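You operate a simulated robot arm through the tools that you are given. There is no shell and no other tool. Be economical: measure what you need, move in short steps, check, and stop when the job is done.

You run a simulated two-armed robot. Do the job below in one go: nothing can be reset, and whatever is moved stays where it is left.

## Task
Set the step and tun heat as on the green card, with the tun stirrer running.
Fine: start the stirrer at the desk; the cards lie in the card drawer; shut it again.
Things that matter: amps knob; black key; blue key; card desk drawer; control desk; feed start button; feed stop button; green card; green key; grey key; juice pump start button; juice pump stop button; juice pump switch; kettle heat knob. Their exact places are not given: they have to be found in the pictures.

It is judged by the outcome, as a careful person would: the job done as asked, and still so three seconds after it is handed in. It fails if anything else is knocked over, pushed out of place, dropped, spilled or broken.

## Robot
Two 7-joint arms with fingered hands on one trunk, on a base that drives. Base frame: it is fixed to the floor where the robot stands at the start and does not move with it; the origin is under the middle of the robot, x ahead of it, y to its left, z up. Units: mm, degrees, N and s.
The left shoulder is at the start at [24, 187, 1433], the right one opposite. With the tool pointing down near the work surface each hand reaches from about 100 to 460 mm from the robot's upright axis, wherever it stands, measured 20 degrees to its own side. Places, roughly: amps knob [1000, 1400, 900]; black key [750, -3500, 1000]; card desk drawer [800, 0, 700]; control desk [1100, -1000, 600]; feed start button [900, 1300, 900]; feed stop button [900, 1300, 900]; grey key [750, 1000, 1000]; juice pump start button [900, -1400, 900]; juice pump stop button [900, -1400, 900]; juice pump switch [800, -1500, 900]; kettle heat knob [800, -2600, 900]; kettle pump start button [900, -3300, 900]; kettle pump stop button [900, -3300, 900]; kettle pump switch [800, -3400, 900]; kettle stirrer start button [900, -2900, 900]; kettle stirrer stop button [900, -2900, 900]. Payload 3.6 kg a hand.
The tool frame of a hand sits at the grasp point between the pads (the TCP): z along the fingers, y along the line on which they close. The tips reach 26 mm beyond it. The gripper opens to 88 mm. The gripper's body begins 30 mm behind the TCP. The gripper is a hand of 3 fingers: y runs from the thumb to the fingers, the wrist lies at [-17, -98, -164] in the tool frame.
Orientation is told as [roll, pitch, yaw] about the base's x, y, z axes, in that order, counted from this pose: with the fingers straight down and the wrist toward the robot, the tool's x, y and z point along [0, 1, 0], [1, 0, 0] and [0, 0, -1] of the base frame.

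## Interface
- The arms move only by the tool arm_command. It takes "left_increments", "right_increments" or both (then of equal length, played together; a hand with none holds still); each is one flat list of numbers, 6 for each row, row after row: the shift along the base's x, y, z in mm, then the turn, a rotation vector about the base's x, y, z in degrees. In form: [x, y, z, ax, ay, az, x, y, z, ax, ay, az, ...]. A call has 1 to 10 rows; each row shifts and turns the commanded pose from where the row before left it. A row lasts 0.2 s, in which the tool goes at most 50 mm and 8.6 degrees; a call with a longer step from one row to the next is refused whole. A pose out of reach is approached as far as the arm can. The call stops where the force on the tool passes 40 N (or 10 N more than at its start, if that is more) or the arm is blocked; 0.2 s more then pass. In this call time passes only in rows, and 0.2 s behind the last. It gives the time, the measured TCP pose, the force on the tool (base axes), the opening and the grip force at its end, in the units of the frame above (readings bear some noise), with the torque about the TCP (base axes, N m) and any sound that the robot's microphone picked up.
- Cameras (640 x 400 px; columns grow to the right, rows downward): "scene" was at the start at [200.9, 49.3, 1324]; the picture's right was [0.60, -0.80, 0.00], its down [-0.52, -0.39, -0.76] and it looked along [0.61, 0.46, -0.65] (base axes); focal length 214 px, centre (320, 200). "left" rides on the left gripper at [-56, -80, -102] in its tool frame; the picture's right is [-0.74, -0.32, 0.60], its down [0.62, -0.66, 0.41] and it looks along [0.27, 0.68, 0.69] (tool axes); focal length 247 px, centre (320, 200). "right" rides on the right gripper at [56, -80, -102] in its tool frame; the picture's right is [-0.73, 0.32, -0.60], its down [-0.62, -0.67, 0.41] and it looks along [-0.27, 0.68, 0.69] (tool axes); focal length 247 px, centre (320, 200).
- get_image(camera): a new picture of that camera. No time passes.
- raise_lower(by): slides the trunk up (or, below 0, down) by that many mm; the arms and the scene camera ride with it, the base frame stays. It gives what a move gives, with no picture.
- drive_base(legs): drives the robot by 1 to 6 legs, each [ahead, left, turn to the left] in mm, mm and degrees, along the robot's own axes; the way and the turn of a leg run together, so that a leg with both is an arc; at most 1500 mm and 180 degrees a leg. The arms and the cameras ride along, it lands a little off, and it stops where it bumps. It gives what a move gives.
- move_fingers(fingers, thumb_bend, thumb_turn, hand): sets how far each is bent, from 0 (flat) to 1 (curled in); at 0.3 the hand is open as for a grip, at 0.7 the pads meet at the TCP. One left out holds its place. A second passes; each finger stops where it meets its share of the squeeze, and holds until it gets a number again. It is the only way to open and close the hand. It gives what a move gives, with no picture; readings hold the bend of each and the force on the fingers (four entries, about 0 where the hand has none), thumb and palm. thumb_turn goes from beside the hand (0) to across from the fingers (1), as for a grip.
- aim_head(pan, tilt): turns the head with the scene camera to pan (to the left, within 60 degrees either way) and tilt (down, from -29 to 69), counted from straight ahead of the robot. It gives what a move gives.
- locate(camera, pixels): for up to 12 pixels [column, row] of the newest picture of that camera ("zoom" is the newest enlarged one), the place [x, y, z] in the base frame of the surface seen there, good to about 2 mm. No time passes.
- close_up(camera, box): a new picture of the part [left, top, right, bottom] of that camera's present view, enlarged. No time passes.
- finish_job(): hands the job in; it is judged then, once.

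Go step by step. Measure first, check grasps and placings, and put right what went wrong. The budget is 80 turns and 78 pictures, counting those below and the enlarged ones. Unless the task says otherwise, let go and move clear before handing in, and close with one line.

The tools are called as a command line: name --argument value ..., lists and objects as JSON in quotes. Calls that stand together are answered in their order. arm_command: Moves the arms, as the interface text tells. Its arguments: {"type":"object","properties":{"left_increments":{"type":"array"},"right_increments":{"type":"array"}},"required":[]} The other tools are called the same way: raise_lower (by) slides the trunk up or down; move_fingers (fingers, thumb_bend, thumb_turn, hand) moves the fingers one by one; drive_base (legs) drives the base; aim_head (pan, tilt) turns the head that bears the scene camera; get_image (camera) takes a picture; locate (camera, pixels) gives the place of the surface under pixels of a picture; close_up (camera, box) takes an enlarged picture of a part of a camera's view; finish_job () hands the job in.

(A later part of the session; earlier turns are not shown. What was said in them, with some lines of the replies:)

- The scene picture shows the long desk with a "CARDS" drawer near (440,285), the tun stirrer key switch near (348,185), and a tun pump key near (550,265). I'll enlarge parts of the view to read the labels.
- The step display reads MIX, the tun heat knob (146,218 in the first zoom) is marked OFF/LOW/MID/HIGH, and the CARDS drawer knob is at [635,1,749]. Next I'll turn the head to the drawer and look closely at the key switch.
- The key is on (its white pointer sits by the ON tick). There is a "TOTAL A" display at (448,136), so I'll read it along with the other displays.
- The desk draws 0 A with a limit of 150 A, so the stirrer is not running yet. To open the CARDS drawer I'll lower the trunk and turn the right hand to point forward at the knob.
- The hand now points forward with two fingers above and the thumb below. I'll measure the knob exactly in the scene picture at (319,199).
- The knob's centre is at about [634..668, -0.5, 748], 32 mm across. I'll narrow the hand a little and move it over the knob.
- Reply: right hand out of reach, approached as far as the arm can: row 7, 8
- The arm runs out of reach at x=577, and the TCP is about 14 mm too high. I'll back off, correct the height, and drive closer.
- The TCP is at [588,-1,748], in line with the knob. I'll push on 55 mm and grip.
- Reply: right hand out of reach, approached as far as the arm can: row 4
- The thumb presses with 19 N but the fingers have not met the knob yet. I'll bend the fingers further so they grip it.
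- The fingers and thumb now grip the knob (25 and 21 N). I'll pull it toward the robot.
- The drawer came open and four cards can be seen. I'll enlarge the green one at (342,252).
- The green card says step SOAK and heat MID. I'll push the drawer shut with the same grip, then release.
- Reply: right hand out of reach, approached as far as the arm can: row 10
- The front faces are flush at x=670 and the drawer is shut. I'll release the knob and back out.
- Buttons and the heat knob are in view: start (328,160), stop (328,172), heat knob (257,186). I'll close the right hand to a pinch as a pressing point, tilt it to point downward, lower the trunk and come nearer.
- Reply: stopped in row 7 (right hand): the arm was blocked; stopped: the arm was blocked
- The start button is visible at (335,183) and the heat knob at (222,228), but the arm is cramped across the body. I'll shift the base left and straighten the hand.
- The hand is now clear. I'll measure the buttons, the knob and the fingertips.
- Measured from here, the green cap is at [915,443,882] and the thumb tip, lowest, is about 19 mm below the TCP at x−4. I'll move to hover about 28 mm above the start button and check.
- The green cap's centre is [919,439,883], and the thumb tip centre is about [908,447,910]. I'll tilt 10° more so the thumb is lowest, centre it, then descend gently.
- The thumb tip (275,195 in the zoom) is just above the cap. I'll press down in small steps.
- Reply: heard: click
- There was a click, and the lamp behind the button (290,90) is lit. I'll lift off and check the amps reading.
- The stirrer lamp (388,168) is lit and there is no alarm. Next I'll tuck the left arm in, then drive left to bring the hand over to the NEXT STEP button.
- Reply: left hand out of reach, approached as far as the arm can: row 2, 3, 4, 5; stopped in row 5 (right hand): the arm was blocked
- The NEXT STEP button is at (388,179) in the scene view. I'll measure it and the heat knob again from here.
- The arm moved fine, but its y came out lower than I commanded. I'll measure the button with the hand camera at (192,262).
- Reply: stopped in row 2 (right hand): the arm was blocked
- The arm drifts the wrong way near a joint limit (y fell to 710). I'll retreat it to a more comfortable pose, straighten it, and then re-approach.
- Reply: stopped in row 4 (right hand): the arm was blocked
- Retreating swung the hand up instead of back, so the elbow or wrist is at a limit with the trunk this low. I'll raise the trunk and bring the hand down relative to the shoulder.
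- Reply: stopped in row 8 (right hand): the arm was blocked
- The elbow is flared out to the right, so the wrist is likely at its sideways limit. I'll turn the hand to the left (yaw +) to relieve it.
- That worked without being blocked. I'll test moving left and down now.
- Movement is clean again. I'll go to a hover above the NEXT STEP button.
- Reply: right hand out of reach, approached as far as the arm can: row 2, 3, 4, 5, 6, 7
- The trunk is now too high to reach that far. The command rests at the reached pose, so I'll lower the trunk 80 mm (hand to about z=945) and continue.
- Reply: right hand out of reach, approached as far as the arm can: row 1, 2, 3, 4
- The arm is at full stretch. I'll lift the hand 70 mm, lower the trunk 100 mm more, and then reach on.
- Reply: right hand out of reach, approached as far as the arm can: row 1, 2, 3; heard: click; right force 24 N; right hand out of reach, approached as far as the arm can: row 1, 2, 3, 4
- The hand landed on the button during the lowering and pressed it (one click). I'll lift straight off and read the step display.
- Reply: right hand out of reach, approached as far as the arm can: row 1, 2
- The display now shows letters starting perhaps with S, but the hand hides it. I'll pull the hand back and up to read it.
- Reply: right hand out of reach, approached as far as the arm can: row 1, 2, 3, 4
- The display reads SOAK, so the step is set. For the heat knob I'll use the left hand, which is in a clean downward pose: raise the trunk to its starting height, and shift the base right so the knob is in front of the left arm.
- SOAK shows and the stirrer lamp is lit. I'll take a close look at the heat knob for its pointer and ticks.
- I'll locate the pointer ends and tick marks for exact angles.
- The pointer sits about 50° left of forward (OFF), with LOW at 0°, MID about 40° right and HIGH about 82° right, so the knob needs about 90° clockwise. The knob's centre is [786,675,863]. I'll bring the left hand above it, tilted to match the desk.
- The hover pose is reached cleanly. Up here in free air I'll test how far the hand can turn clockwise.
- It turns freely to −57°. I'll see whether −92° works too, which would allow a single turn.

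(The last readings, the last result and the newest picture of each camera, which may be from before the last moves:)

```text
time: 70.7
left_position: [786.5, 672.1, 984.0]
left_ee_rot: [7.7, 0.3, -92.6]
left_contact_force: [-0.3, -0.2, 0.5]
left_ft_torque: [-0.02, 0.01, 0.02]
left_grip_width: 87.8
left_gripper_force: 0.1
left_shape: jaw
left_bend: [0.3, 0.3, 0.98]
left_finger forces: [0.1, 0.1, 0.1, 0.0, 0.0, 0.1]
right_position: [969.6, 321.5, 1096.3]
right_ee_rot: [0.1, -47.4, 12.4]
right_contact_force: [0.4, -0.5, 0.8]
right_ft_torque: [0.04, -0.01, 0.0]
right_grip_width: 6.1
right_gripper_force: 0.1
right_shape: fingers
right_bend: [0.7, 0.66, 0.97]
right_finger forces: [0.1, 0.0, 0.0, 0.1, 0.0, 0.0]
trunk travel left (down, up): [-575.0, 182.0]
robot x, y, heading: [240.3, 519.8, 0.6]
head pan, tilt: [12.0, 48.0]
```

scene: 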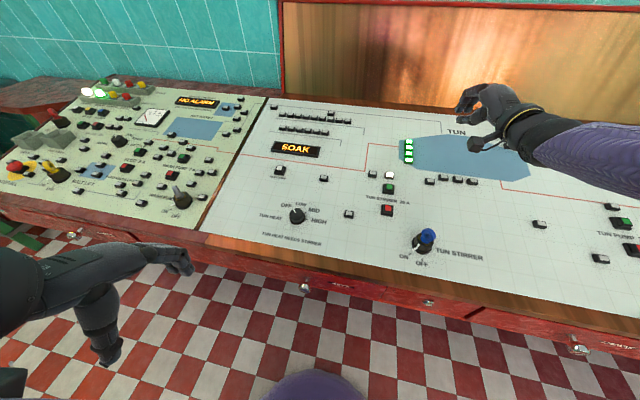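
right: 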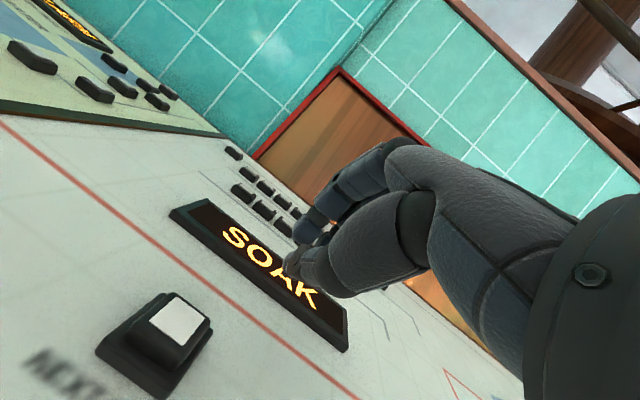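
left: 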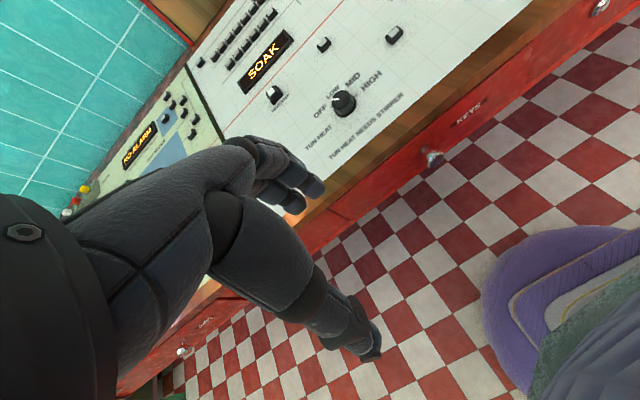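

The full range works. I'll turn back to 0° and come down to just above the knob.

arm_command --left_increments '[0, 0, 0, -1.1, 0, 8.3, 0, 0, 0, -1.1, 0, 8.3, 0, 0, 0, -1.1, 0, 8.3, 0, 0, 0, -1.1, 0, 8.3, 0, 0, 0, -1.1, 0, 8.3, 0, 0, 0, -1.1, 0, 8.3, 0, 0, 0, -1.1, 0, 8.3, 0, 0, 0, -1.1, 0, 8.3, 0, 0, 0, -1.1, 0, 8.3, 0, 0, 0, -1.1, 0, 8.3]'

arm_command --left_increments '[0, 0, -20, 0, 0, 1, 0, 0, -20, 0, 0, 1, 0, 0, -15, 0, 0, 1, 0, 0, -15, 0, 0, 1]'

get_image --camera "left"

close_up --camera "scene" --box '[230, 150, 370, 250]'

```text
time: 72.9
left_position: [785.1, 672.1, 984.3]
left_ee_rot: [1.3, -7.4, -8.7]
left_contact_force: [-0.6, -0.4, 0.8]
left_ft_torque: [-0.01, -0.03, 0.0]
left_grip_width: 87.7
left_gripper_force: 0.1
left_shape: jaw
left_bend: [0.3, 0.3, 0.98]
left_finger forces: [0.1, 0.0, 0.0, 0.0, 0.0, 0.0]
right_position: [968.9, 320.1, 1095.5]
right_ee_rot: [0.3, -47.4, 12.4]
right_contact_force: [0.8, -0.5, -0.6]
right_ft_torque: [-0.02, -0.01, 0.0]
right_grip_width: 5.7
right_gripper_force: 0.0
right_shape: fingers
right_bend: [0.7, 0.66, 0.97]
right_finger forces: [0.1, 0.0, 0.0, 0.1, 0.1, 0.0]
trunk travel left (down, up): [-575.0, 182.0]
robot x, y, heading: [238.0, 515.6, 0.3]
head pan, tilt: [12.0, 48.0]
```

```text
time: 73.9
left_position: [784.7, 673.1, 914.4]
left_ee_rot: [1.2, -7.4, -4.8]
left_contact_force: [-0.5, 1.3, 0.0]
left_ft_torque: [-0.03, 0.01, -0.01]
left_grip_width: 87.7
left_gripper_force: 0.0
left_shape: jaw
left_bend: [0.3, 0.3, 0.98]
left_finger forces: [0.0, 0.1, 0.0, 0.0, 0.0, 0.1]
right_position: [968.5, 320.7, 1095.2]
right_ee_rot: [0.2, -47.4, 12.3]
right_contact_force: [-0.1, 0.6, -0.4]
right_ft_torque: [-0.01, -0.01, 0.01]
right_grip_width: 5.9
right_gripper_force: 0.2
right_shape: fingers
right_bend: [0.7, 0.66, 0.97]
right_finger forces: [0.0, 0.1, 0.0, 0.1, 0.1, 0.0]
trunk travel left (down, up): [-575.0, 182.0]
robot x, y, heading: [243.7, 523.2, 0.8]
head pan, tilt: [12.0, 48.0]
```

```text
25 pictures are left
```

left: 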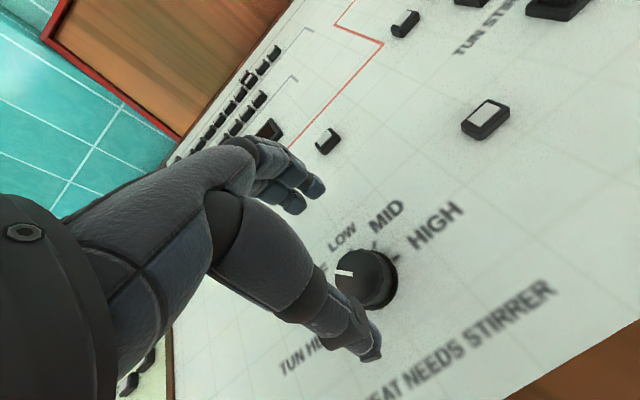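

```text
4.00 times, centred on (300, 200) of scene
```

zoom: 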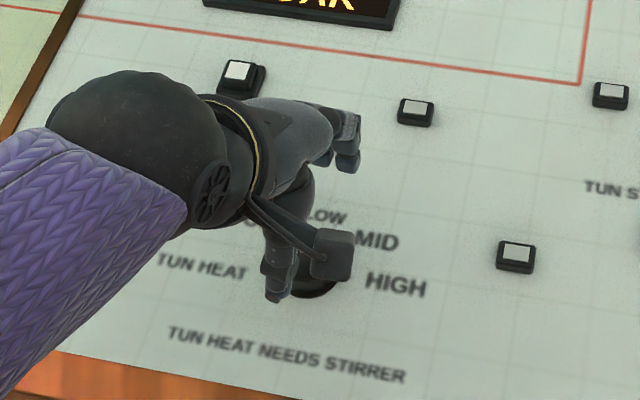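

I'll locate the knob, thumb tip and fingertips from the left camera to centre the grip.

locate --camera "left" --pixels '[[362, 275], [352, 273], [385, 272], [360, 258], [370, 300], [369, 352], [376, 330], [315, 188], [296, 208], [360, 356]]'

```text
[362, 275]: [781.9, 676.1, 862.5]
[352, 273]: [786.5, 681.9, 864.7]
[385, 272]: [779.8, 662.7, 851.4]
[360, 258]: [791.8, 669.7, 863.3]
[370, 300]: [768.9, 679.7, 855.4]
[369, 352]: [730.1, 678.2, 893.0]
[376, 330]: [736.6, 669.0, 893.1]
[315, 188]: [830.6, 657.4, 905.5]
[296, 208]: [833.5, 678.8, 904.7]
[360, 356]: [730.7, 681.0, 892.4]
```

The knob centre matches the TCP within 2 mm, with thumb and fingers evenly on both sides. I'll descend 41 mm and close.

arm_command --left_increments '[0.5, 0.5, -12, 0, 0, 1, 0.5, 0.5, -12, 0, 0, 1, 0, 0, -10, 0, 0, 1, 0, 0, -7, 0, 0, 1]'

move_fingers --hand "left" --fingers 0.68 --thumb_bend 0.68

get_image --camera "left"

```text
time: 74.9
left_position: [786.6, 676.6, 874.3]
left_ee_rot: [1.4, -7.5, -0.8]
left_contact_force: [-0.5, 1.0, -0.1]
left_ft_torque: [0.01, 0.01, 0.0]
left_grip_width: 87.6
left_gripper_force: 0.0
left_shape: jaw
left_bend: [0.3, 0.3, 0.98]
left_finger forces: [0.1, 0.1, 0.0, 0.1, 0.0, 0.0]
right_position: [968.5, 321.4, 1096.8]
right_ee_rot: [0.1, -47.3, 12.4]
right_contact_force: [-0.6, -0.1, 0.7]
right_ft_torque: [0.01, 0.06, 0.03]
right_grip_width: 5.9
right_gripper_force: 0.0
right_shape: fingers
right_bend: [0.7, 0.66, 0.97]
right_finger forces: [0.0, 0.0, 0.0, 0.1, 0.0, 0.0]
trunk travel left (down, up): [-575.0, 182.0]
robot x, y, heading: [239.4, 521.0, 0.6]
head pan, tilt: [12.0, 48.0]
```

```text
time: 75.9
left_position: [787.4, 674.3, 873.2]
left_ee_rot: [1.4, -7.4, -0.8]
left_contact_force: [4.0, 0.7, 1.5]
left_ft_torque: [0.07, -0.14, -0.12]
left_grip_width: 29.4
left_gripper_force: 10.9
left_shape: fingers
left_bend: [0.6, 0.58, 0.97]
left_finger forces: [1.0, 11.8, 0.0, 0.0, 8.6, 0.1]
right_position: [968.6, 320.8, 1095.7]
right_ee_rot: [0.1, -47.4, 12.4]
right_contact_force: [0.5, 0.3, -0.1]
right_ft_torque: [0.0, -0.02, 0.01]
right_grip_width: 6.0
right_gripper_force: 0.1
right_shape: fingers
right_bend: [0.7, 0.66, 0.97]
right_finger forces: [0.1, 0.0, 0.0, 0.0, 0.1, 0.1]
trunk travel left (down, up): [-575.0, 182.0]
robot x, y, heading: [237.3, 522.0, 0.4]
head pan, tilt: [12.0, 48.0]
```

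```text
23 pictures are left
```

left: 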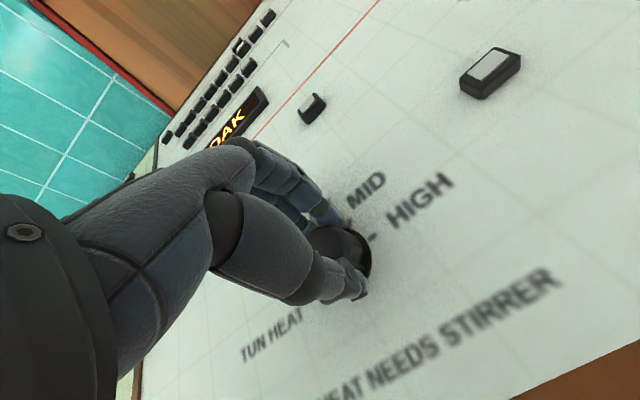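

The knob is gripped (finger 12 N, thumb 9 N). I'll turn 45° clockwise about the desk normal first.

arm_command --left_increments '[0, 0, 0, 1, 0, -7.5, 0, 0, 0, 1, 0, -7.5, 0, 0, 0, 1, 0, -7.5, 0, 0, 0, 1, 0, -7.5, 0, 0, 0, 1, 0, -7.5, 0, 0, 0, 1, 0, -7.5]'

get_image --camera "left"

close_up --camera "scene" --box '[240, 170, 360, 255]'

```text
time: 77.3
left_position: [785.1, 673.4, 872.7]
left_ee_rot: [6.6, -5.0, -46.4]
left_contact_force: [-0.7, 1.3, 5.2]
left_ft_torque: [0.05, 0.0, -0.01]
left_grip_width: 28.2
left_gripper_force: 10.8
left_shape: fingers
left_bend: [0.61, 0.59, 0.95]
left_finger forces: [1.7, 9.6, 0.0, 0.0, 11.1, 0.0]
right_position: [970.0, 319.7, 1096.2]
right_ee_rot: [0.2, -47.4, 12.4]
right_contact_force: [0.3, -0.7, 0.3]
right_ft_torque: [-0.02, -0.02, 0.04]
right_grip_width: 6.1
right_gripper_force: 0.0
right_shape: fingers
right_bend: [0.7, 0.66, 0.97]
right_finger forces: [0.1, 0.0, 0.2, 0.1, 0.0, 0.0]
trunk travel left (down, up): [-575.0, 182.0]
robot x, y, heading: [241.8, 520.1, 0.4]
head pan, tilt: [12.0, 48.0]
```

```text
22 pictures are left
```

left: 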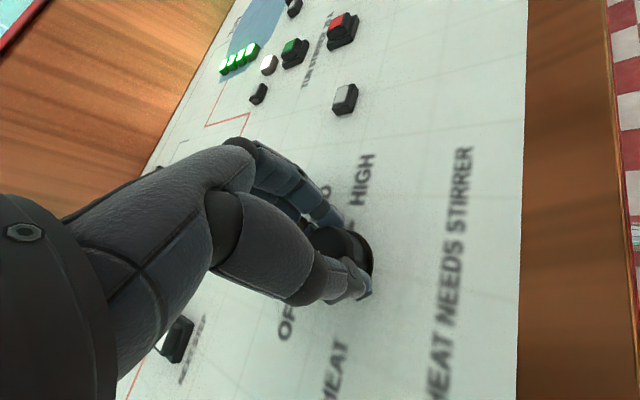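

```text
4.71 times, centred on (300, 212) of scene
```

zoom: 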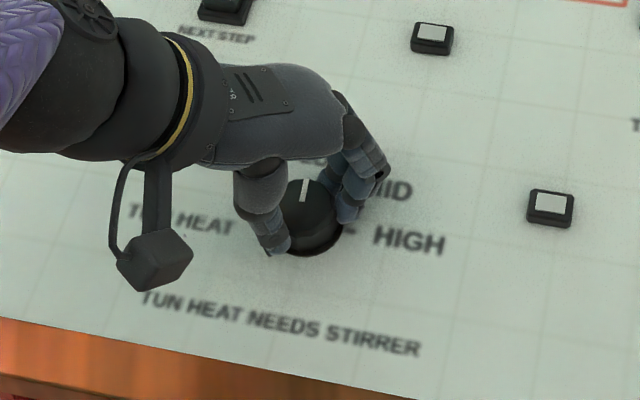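

The pointer (305,190 in the zoom) now points to LOW, so the knob follows the hand. I'll turn another 43°.

arm_command --left_increments '[0, 0, 0, 1, 0, -7.3, 0, 0, 0, 1, 0, -7.3, 0, 0, 0, 1, 0, -7.3, 0, 0, 0, 1, 0, -7.3, 0, 0, 0, 1, 0, -7.3, 0, 0, 0, 1, 0, -7.3]'

close_up --camera "scene" --box '[240, 170, 360, 255]'

```text
time: 78.7
left_position: [728.5, 639.7, 879.3]
left_ee_rot: [8.8, 0.5, -90.4]
left_contact_force: [0.2, 0.0, 0.0]
left_ft_torque: [0.02, 0.03, 0.0]
left_grip_width: 6.3
left_gripper_force: 0.1
left_shape: fingers
left_bend: [0.68, 0.68, 0.97]
left_finger forces: [0.0, 0.1, 0.1, 0.0, 0.1, 0.0]
left hand out of reach, approached as far as the arm can: row 1, 2, 3, 4, 5, 6
right_position: [969.5, 320.3, 1096.4]
right_ee_rot: [0.2, -47.4, 12.3]
right_contact_force: [-0.9, 0.4, -0.4]
right_ft_torque: [-0.01, -0.02, 0.0]
right_grip_width: 6.0
right_gripper_force: 0.0
right_shape: fingers
right_bend: [0.7, 0.66, 0.97]
right_finger forces: [0.0, 0.0, 0.0, 0.0, 0.1, 0.0]
trunk travel left (down, up): [-575.0, 182.0]
robot x, y, heading: [238.4, 522.7, 0.5]
head pan, tilt: [12.0, 48.0]
```

```text
4.71 times, centred on (300, 212) of scene
```

zoom: 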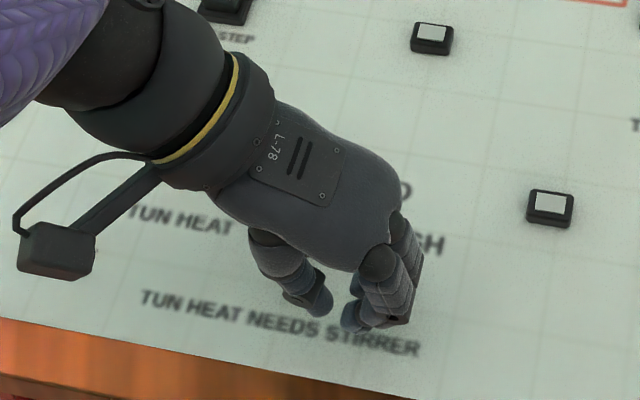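

The hand ran out of reach at that yaw and slid off the knob. I'll lift clear, open, turn back and see where the pointer stands.

arm_command --left_increments '[0, 0, 20, 0, 0, 0, 0, 0, 25, 0, 0, 0, 5, 3, 25, -1, 0, 8, 5, 3, 10, -1, 0, 8, 5, 3, 0, -1, 0, 8, 5, 3, 0, -1, 0, 8, 5, 3, 0, -1, 0, 8, 5, 3, 0, -1, 0, 8, 5, 3, 0, -1, 0, 8, 5, 3, 0, -1, 0, 8]'

move_fingers --hand "left" --fingers 0.3 --thumb_bend 0.3

get_image --camera "left"

close_up --camera "scene" --box '[220, 150, 370, 255]'

```text
time: 80.9
left_position: [769.6, 663.1, 961.4]
left_ee_rot: [4.7, -6.1, -26.0]
left_contact_force: [-0.2, -0.3, -0.3]
left_ft_torque: [0.01, -0.01, -0.03]
left_grip_width: 6.4
left_gripper_force: 0.1
left_shape: fingers
left_bend: [0.68, 0.68, 0.97]
left_finger forces: [0.0, 0.0, 0.1, 0.0, 0.0, 0.1]
right_position: [968.7, 320.4, 1097.8]
right_ee_rot: [0.1, -47.4, 12.4]
right_contact_force: [-0.2, 0.7, 0.4]
right_ft_torque: [-0.02, 0.01, -0.03]
right_grip_width: 6.0
right_gripper_force: 0.1
right_shape: fingers
right_bend: [0.7, 0.66, 0.97]
right_finger forces: [0.0, 0.0, 0.0, 0.0, 0.0, 0.1]
trunk travel left (down, up): [-575.0, 182.0]
robot x, y, heading: [239.4, 521.4, 0.4]
head pan, tilt: [12.0, 48.0]
```

```text
time: 81.9
left_position: [769.1, 663.9, 961.2]
left_ee_rot: [4.8, -6.0, -26.1]
left_contact_force: [0.4, -0.2, 0.3]
left_ft_torque: [-0.01, 0.03, 0.0]
left_grip_width: 87.9
left_gripper_force: 0.0
left_shape: fingers
left_bend: [0.3, 0.3, 0.97]
left_finger forces: [0.0, 0.1, 0.0, 0.1, 0.1, 0.0]
right_position: [968.6, 320.9, 1095.8]
right_ee_rot: [0.2, -47.5, 12.4]
right_contact_force: [0.1, 0.4, -0.3]
right_ft_torque: [0.02, -0.06, 0.04]
right_grip_width: 6.0
right_gripper_force: 0.0
right_shape: fingers
right_bend: [0.7, 0.66, 0.97]
right_finger forces: [0.0, 0.0, 0.0, 0.0, 0.0, 0.0]
trunk travel left (down, up): [-575.0, 182.0]
robot x, y, heading: [241.6, 519.9, 0.4]
head pan, tilt: [12.0, 48.0]
```

```text
19 pictures are left
```

left: 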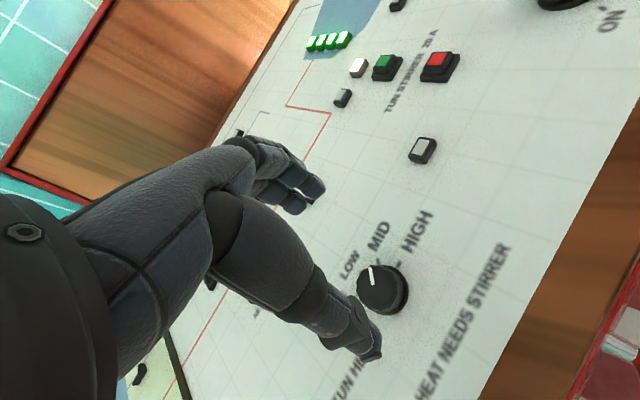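

```text
3.81 times, centred on (295, 202) of scene
```

zoom: 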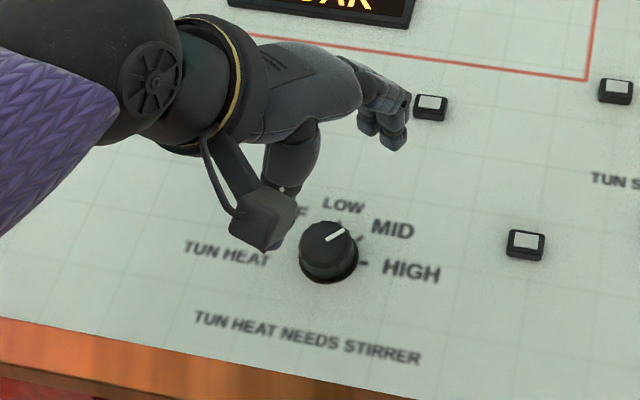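

The pointer now points right of LOW, perhaps at or near MID. I'll measure it precisely.

close_up --camera "left" --box '[320, 200, 460, 330]'

locate --camera "left" --pixels '[[370, 267], [372, 285], [398, 265], [377, 262], [382, 288]]'

```text
3.08 times, centred on (390, 265) of left
```

zoom: 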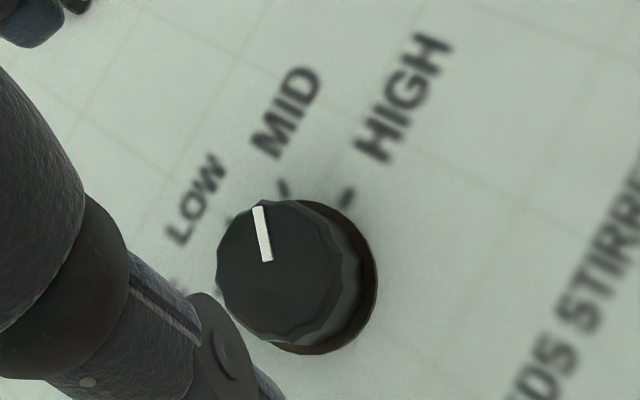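

```text
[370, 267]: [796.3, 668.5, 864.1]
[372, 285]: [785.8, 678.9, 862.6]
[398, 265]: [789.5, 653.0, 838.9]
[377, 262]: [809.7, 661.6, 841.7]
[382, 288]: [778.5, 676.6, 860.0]
```

The pointer direction comes out at about 45° right, close to the MID tick. I'll verify with finer pixels from an enlarged picture.

locate --camera "zoom" --pixels '[[257, 210], [260, 225], [264, 242], [268, 260], [284, 187], [279, 195], [348, 193], [342, 203], [232, 219], [218, 270], [330, 280], [285, 340]]'

close_up --camera "scene" --box '[285, 195, 335, 228]'

locate --camera "zoom" --pixels '[[300, 180], [310, 170]]'

```text
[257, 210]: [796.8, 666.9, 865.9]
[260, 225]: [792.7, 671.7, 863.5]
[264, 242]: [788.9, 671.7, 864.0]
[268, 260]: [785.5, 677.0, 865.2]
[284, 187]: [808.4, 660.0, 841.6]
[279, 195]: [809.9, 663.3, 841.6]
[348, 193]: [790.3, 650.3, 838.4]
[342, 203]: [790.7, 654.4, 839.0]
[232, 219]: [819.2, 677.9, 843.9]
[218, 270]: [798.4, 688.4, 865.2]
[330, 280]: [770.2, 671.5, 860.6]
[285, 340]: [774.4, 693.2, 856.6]
```

```text
12.12 times, centred on (310, 212) of scene
```

zoom: 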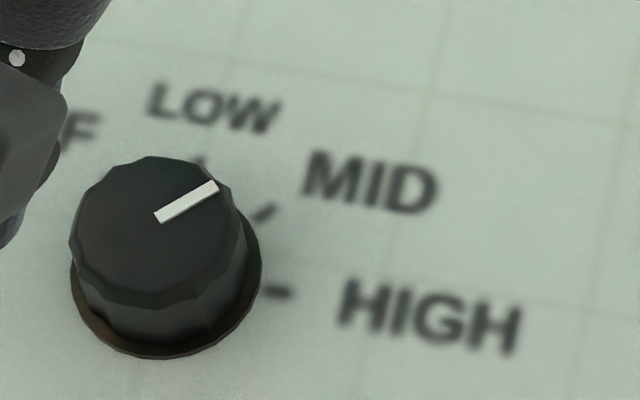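

```text
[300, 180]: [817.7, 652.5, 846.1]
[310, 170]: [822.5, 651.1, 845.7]
```

The pointer (42° right) runs parallel to the MID tick within a few degrees, so heat is at MID. I'll move the left hand up and clear, back the base away, and do a final check.

arm_command --left_increments '[-10, 5, 30, 0, 0, 0, -15, 5, 30, 0, 0, 0, -25, 5, 25, 0, 0, 0, -30, 5, 10, 0, 0, 0]'

drive_base --legs '[[-250, 0, 0]]'

get_image --camera "scene"

```text
time: 82.9
left_position: [686.5, 683.1, 1055.0]
left_ee_rot: [4.8, -6.0, -26.1]
left_contact_force: [-1.0, 0.3, -1.0]
left_ft_torque: [0.02, -0.01, -0.01]
left_grip_width: 88.0
left_gripper_force: 0.1
left_shape: fingers
left_bend: [0.3, 0.3, 0.97]
left_finger forces: [0.0, 0.0, 0.0, 0.0, 0.0, 0.0]
right_position: [967.9, 320.6, 1097.2]
right_ee_rot: [0.2, -47.5, 12.4]
right_contact_force: [-0.2, -0.1, 0.0]
right_ft_torque: [0.02, 0.0, 0.01]
right_grip_width: 5.9
right_gripper_force: 0.1
right_shape: fingers
right_bend: [0.7, 0.66, 0.97]
right_finger forces: [0.1, 0.0, 0.0, 0.0, 0.1, 0.0]
trunk travel left (down, up): [-575.0, 182.0]
robot x, y, heading: [241.9, 520.2, 0.3]
head pan, tilt: [12.0, 48.0]
```

```text
time: 84.7
left_position: [440.8, 678.7, 1054.3]
left_ee_rot: [4.8, -6.1, -26.1]
left_contact_force: [0.2, -0.2, -0.1]
left_ft_torque: [0.01, 0.02, 0.0]
left_grip_width: 88.2
left_gripper_force: 0.1
left_shape: fingers
left_bend: [0.3, 0.3, 0.97]
left_finger forces: [0.0, 0.0, 0.0, 0.0, 0.0, 0.0]
right_position: [721.9, 318.7, 1096.9]
right_ee_rot: [0.2, -47.5, 12.4]
right_contact_force: [0.0, -0.7, -0.5]
right_ft_torque: [0.07, 0.05, -0.02]
right_grip_width: 6.2
right_gripper_force: 0.1
right_shape: fingers
right_bend: [0.7, 0.66, 0.97]
right_finger forces: [0.0, 0.0, 0.0, 0.0, 0.0, 0.0]
trunk travel left (down, up): [-575.0, 182.0]
robot x, y, heading: [-5.2, 517.4, 0.4]
head pan, tilt: [12.0, 48.0]
```

```text
15 pictures are left
```

scene: 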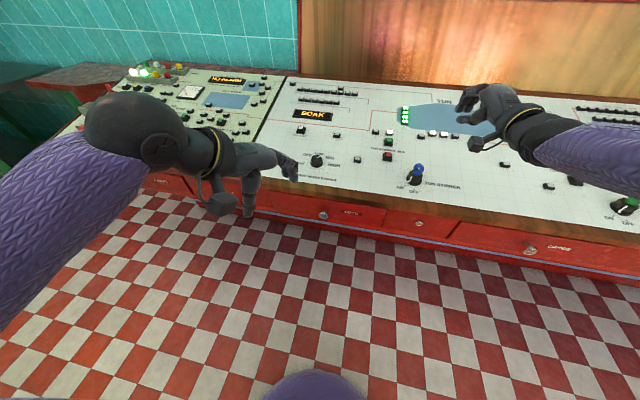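

Both hands are clear. I'll zoom in on the alarm display, the tun section and the drawer for a last check.

close_up --camera "scene" --box '[120, 55, 290, 160]'

close_up --camera "scene" --box '[280, 90, 480, 215]'

close_up --camera "scene" --box '[420, 200, 640, 300]'

aim_head --pan -20 --tilt 35

get_image --camera "scene"

```text
3.76 times, centred on (205, 108) of scene
```

zoom: 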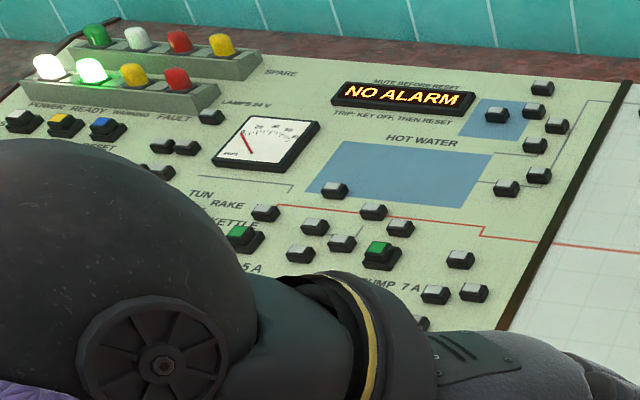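

```text
3.20 times, centred on (380, 152) of scene
```

zoom: 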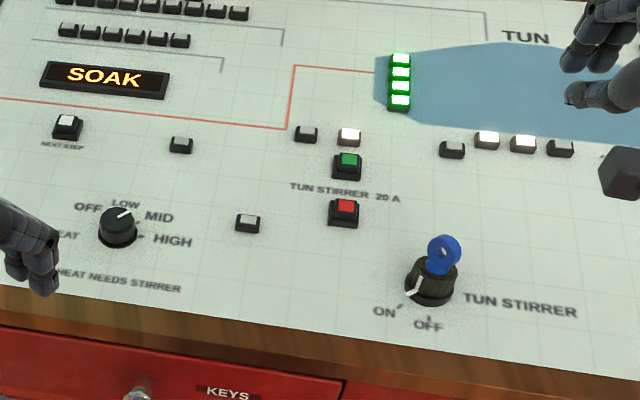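

```text
2.91 times, centred on (530, 250) of scene
```

zoom: 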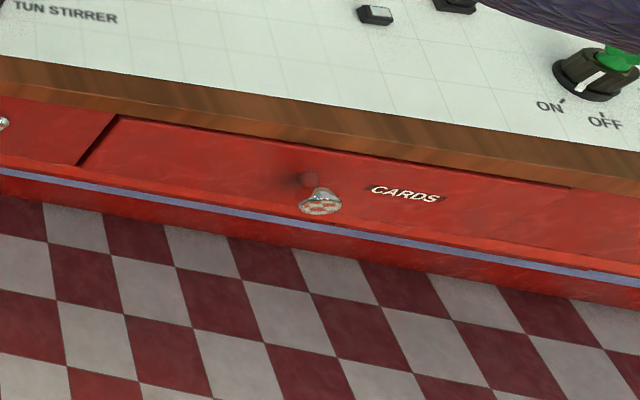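

```text
time: 85.7
left_position: [440.1, 679.6, 1055.5]
left_ee_rot: [4.9, -6.1, -26.1]
left_contact_force: [-0.1, 0.2, 0.0]
left_ft_torque: [0.01, -0.02, 0.04]
left_grip_width: 88.1
left_gripper_force: 0.1
left_shape: fingers
left_bend: [0.3, 0.3, 0.97]
left_finger forces: [0.0, 0.1, 0.0, 0.1, 0.0, 0.1]
right_position: [720.8, 319.9, 1097.1]
right_ee_rot: [0.2, -47.5, 12.4]
right_contact_force: [-0.8, -0.9, -0.4]
right_ft_torque: [0.01, -0.01, -0.03]
right_grip_width: 5.9
right_gripper_force: 0.1
right_shape: fingers
right_bend: [0.7, 0.66, 0.97]
right_finger forces: [0.0, 0.0, 0.1, 0.0, 0.1, 0.0]
trunk travel left (down, up): [-575.0, 182.0]
robot x, y, heading: [-9.1, 515.8, 0.5]
head pan, tilt: [-20.0, 35.0]
```

```text
11 pictures are left
```

scene: 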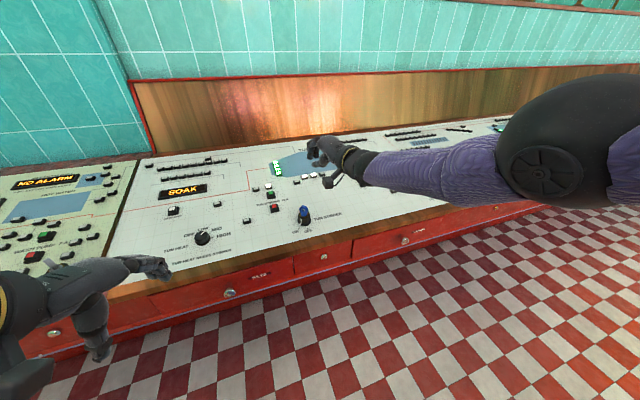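

The last check shows SOAK on the display, heat pointing at MID, the stirrer lamp lit, NO ALARM, and the CARDS drawer shut. Both hands are clear, so I'm handing in.

finish_job

```text
The job is handed in.
```

The job is handed in: as on the green card, the step is SOAK and the tun heat is MID. The tun stirrer was started at the desk (its lamp is lit, no alarm), and the card drawer is shut.
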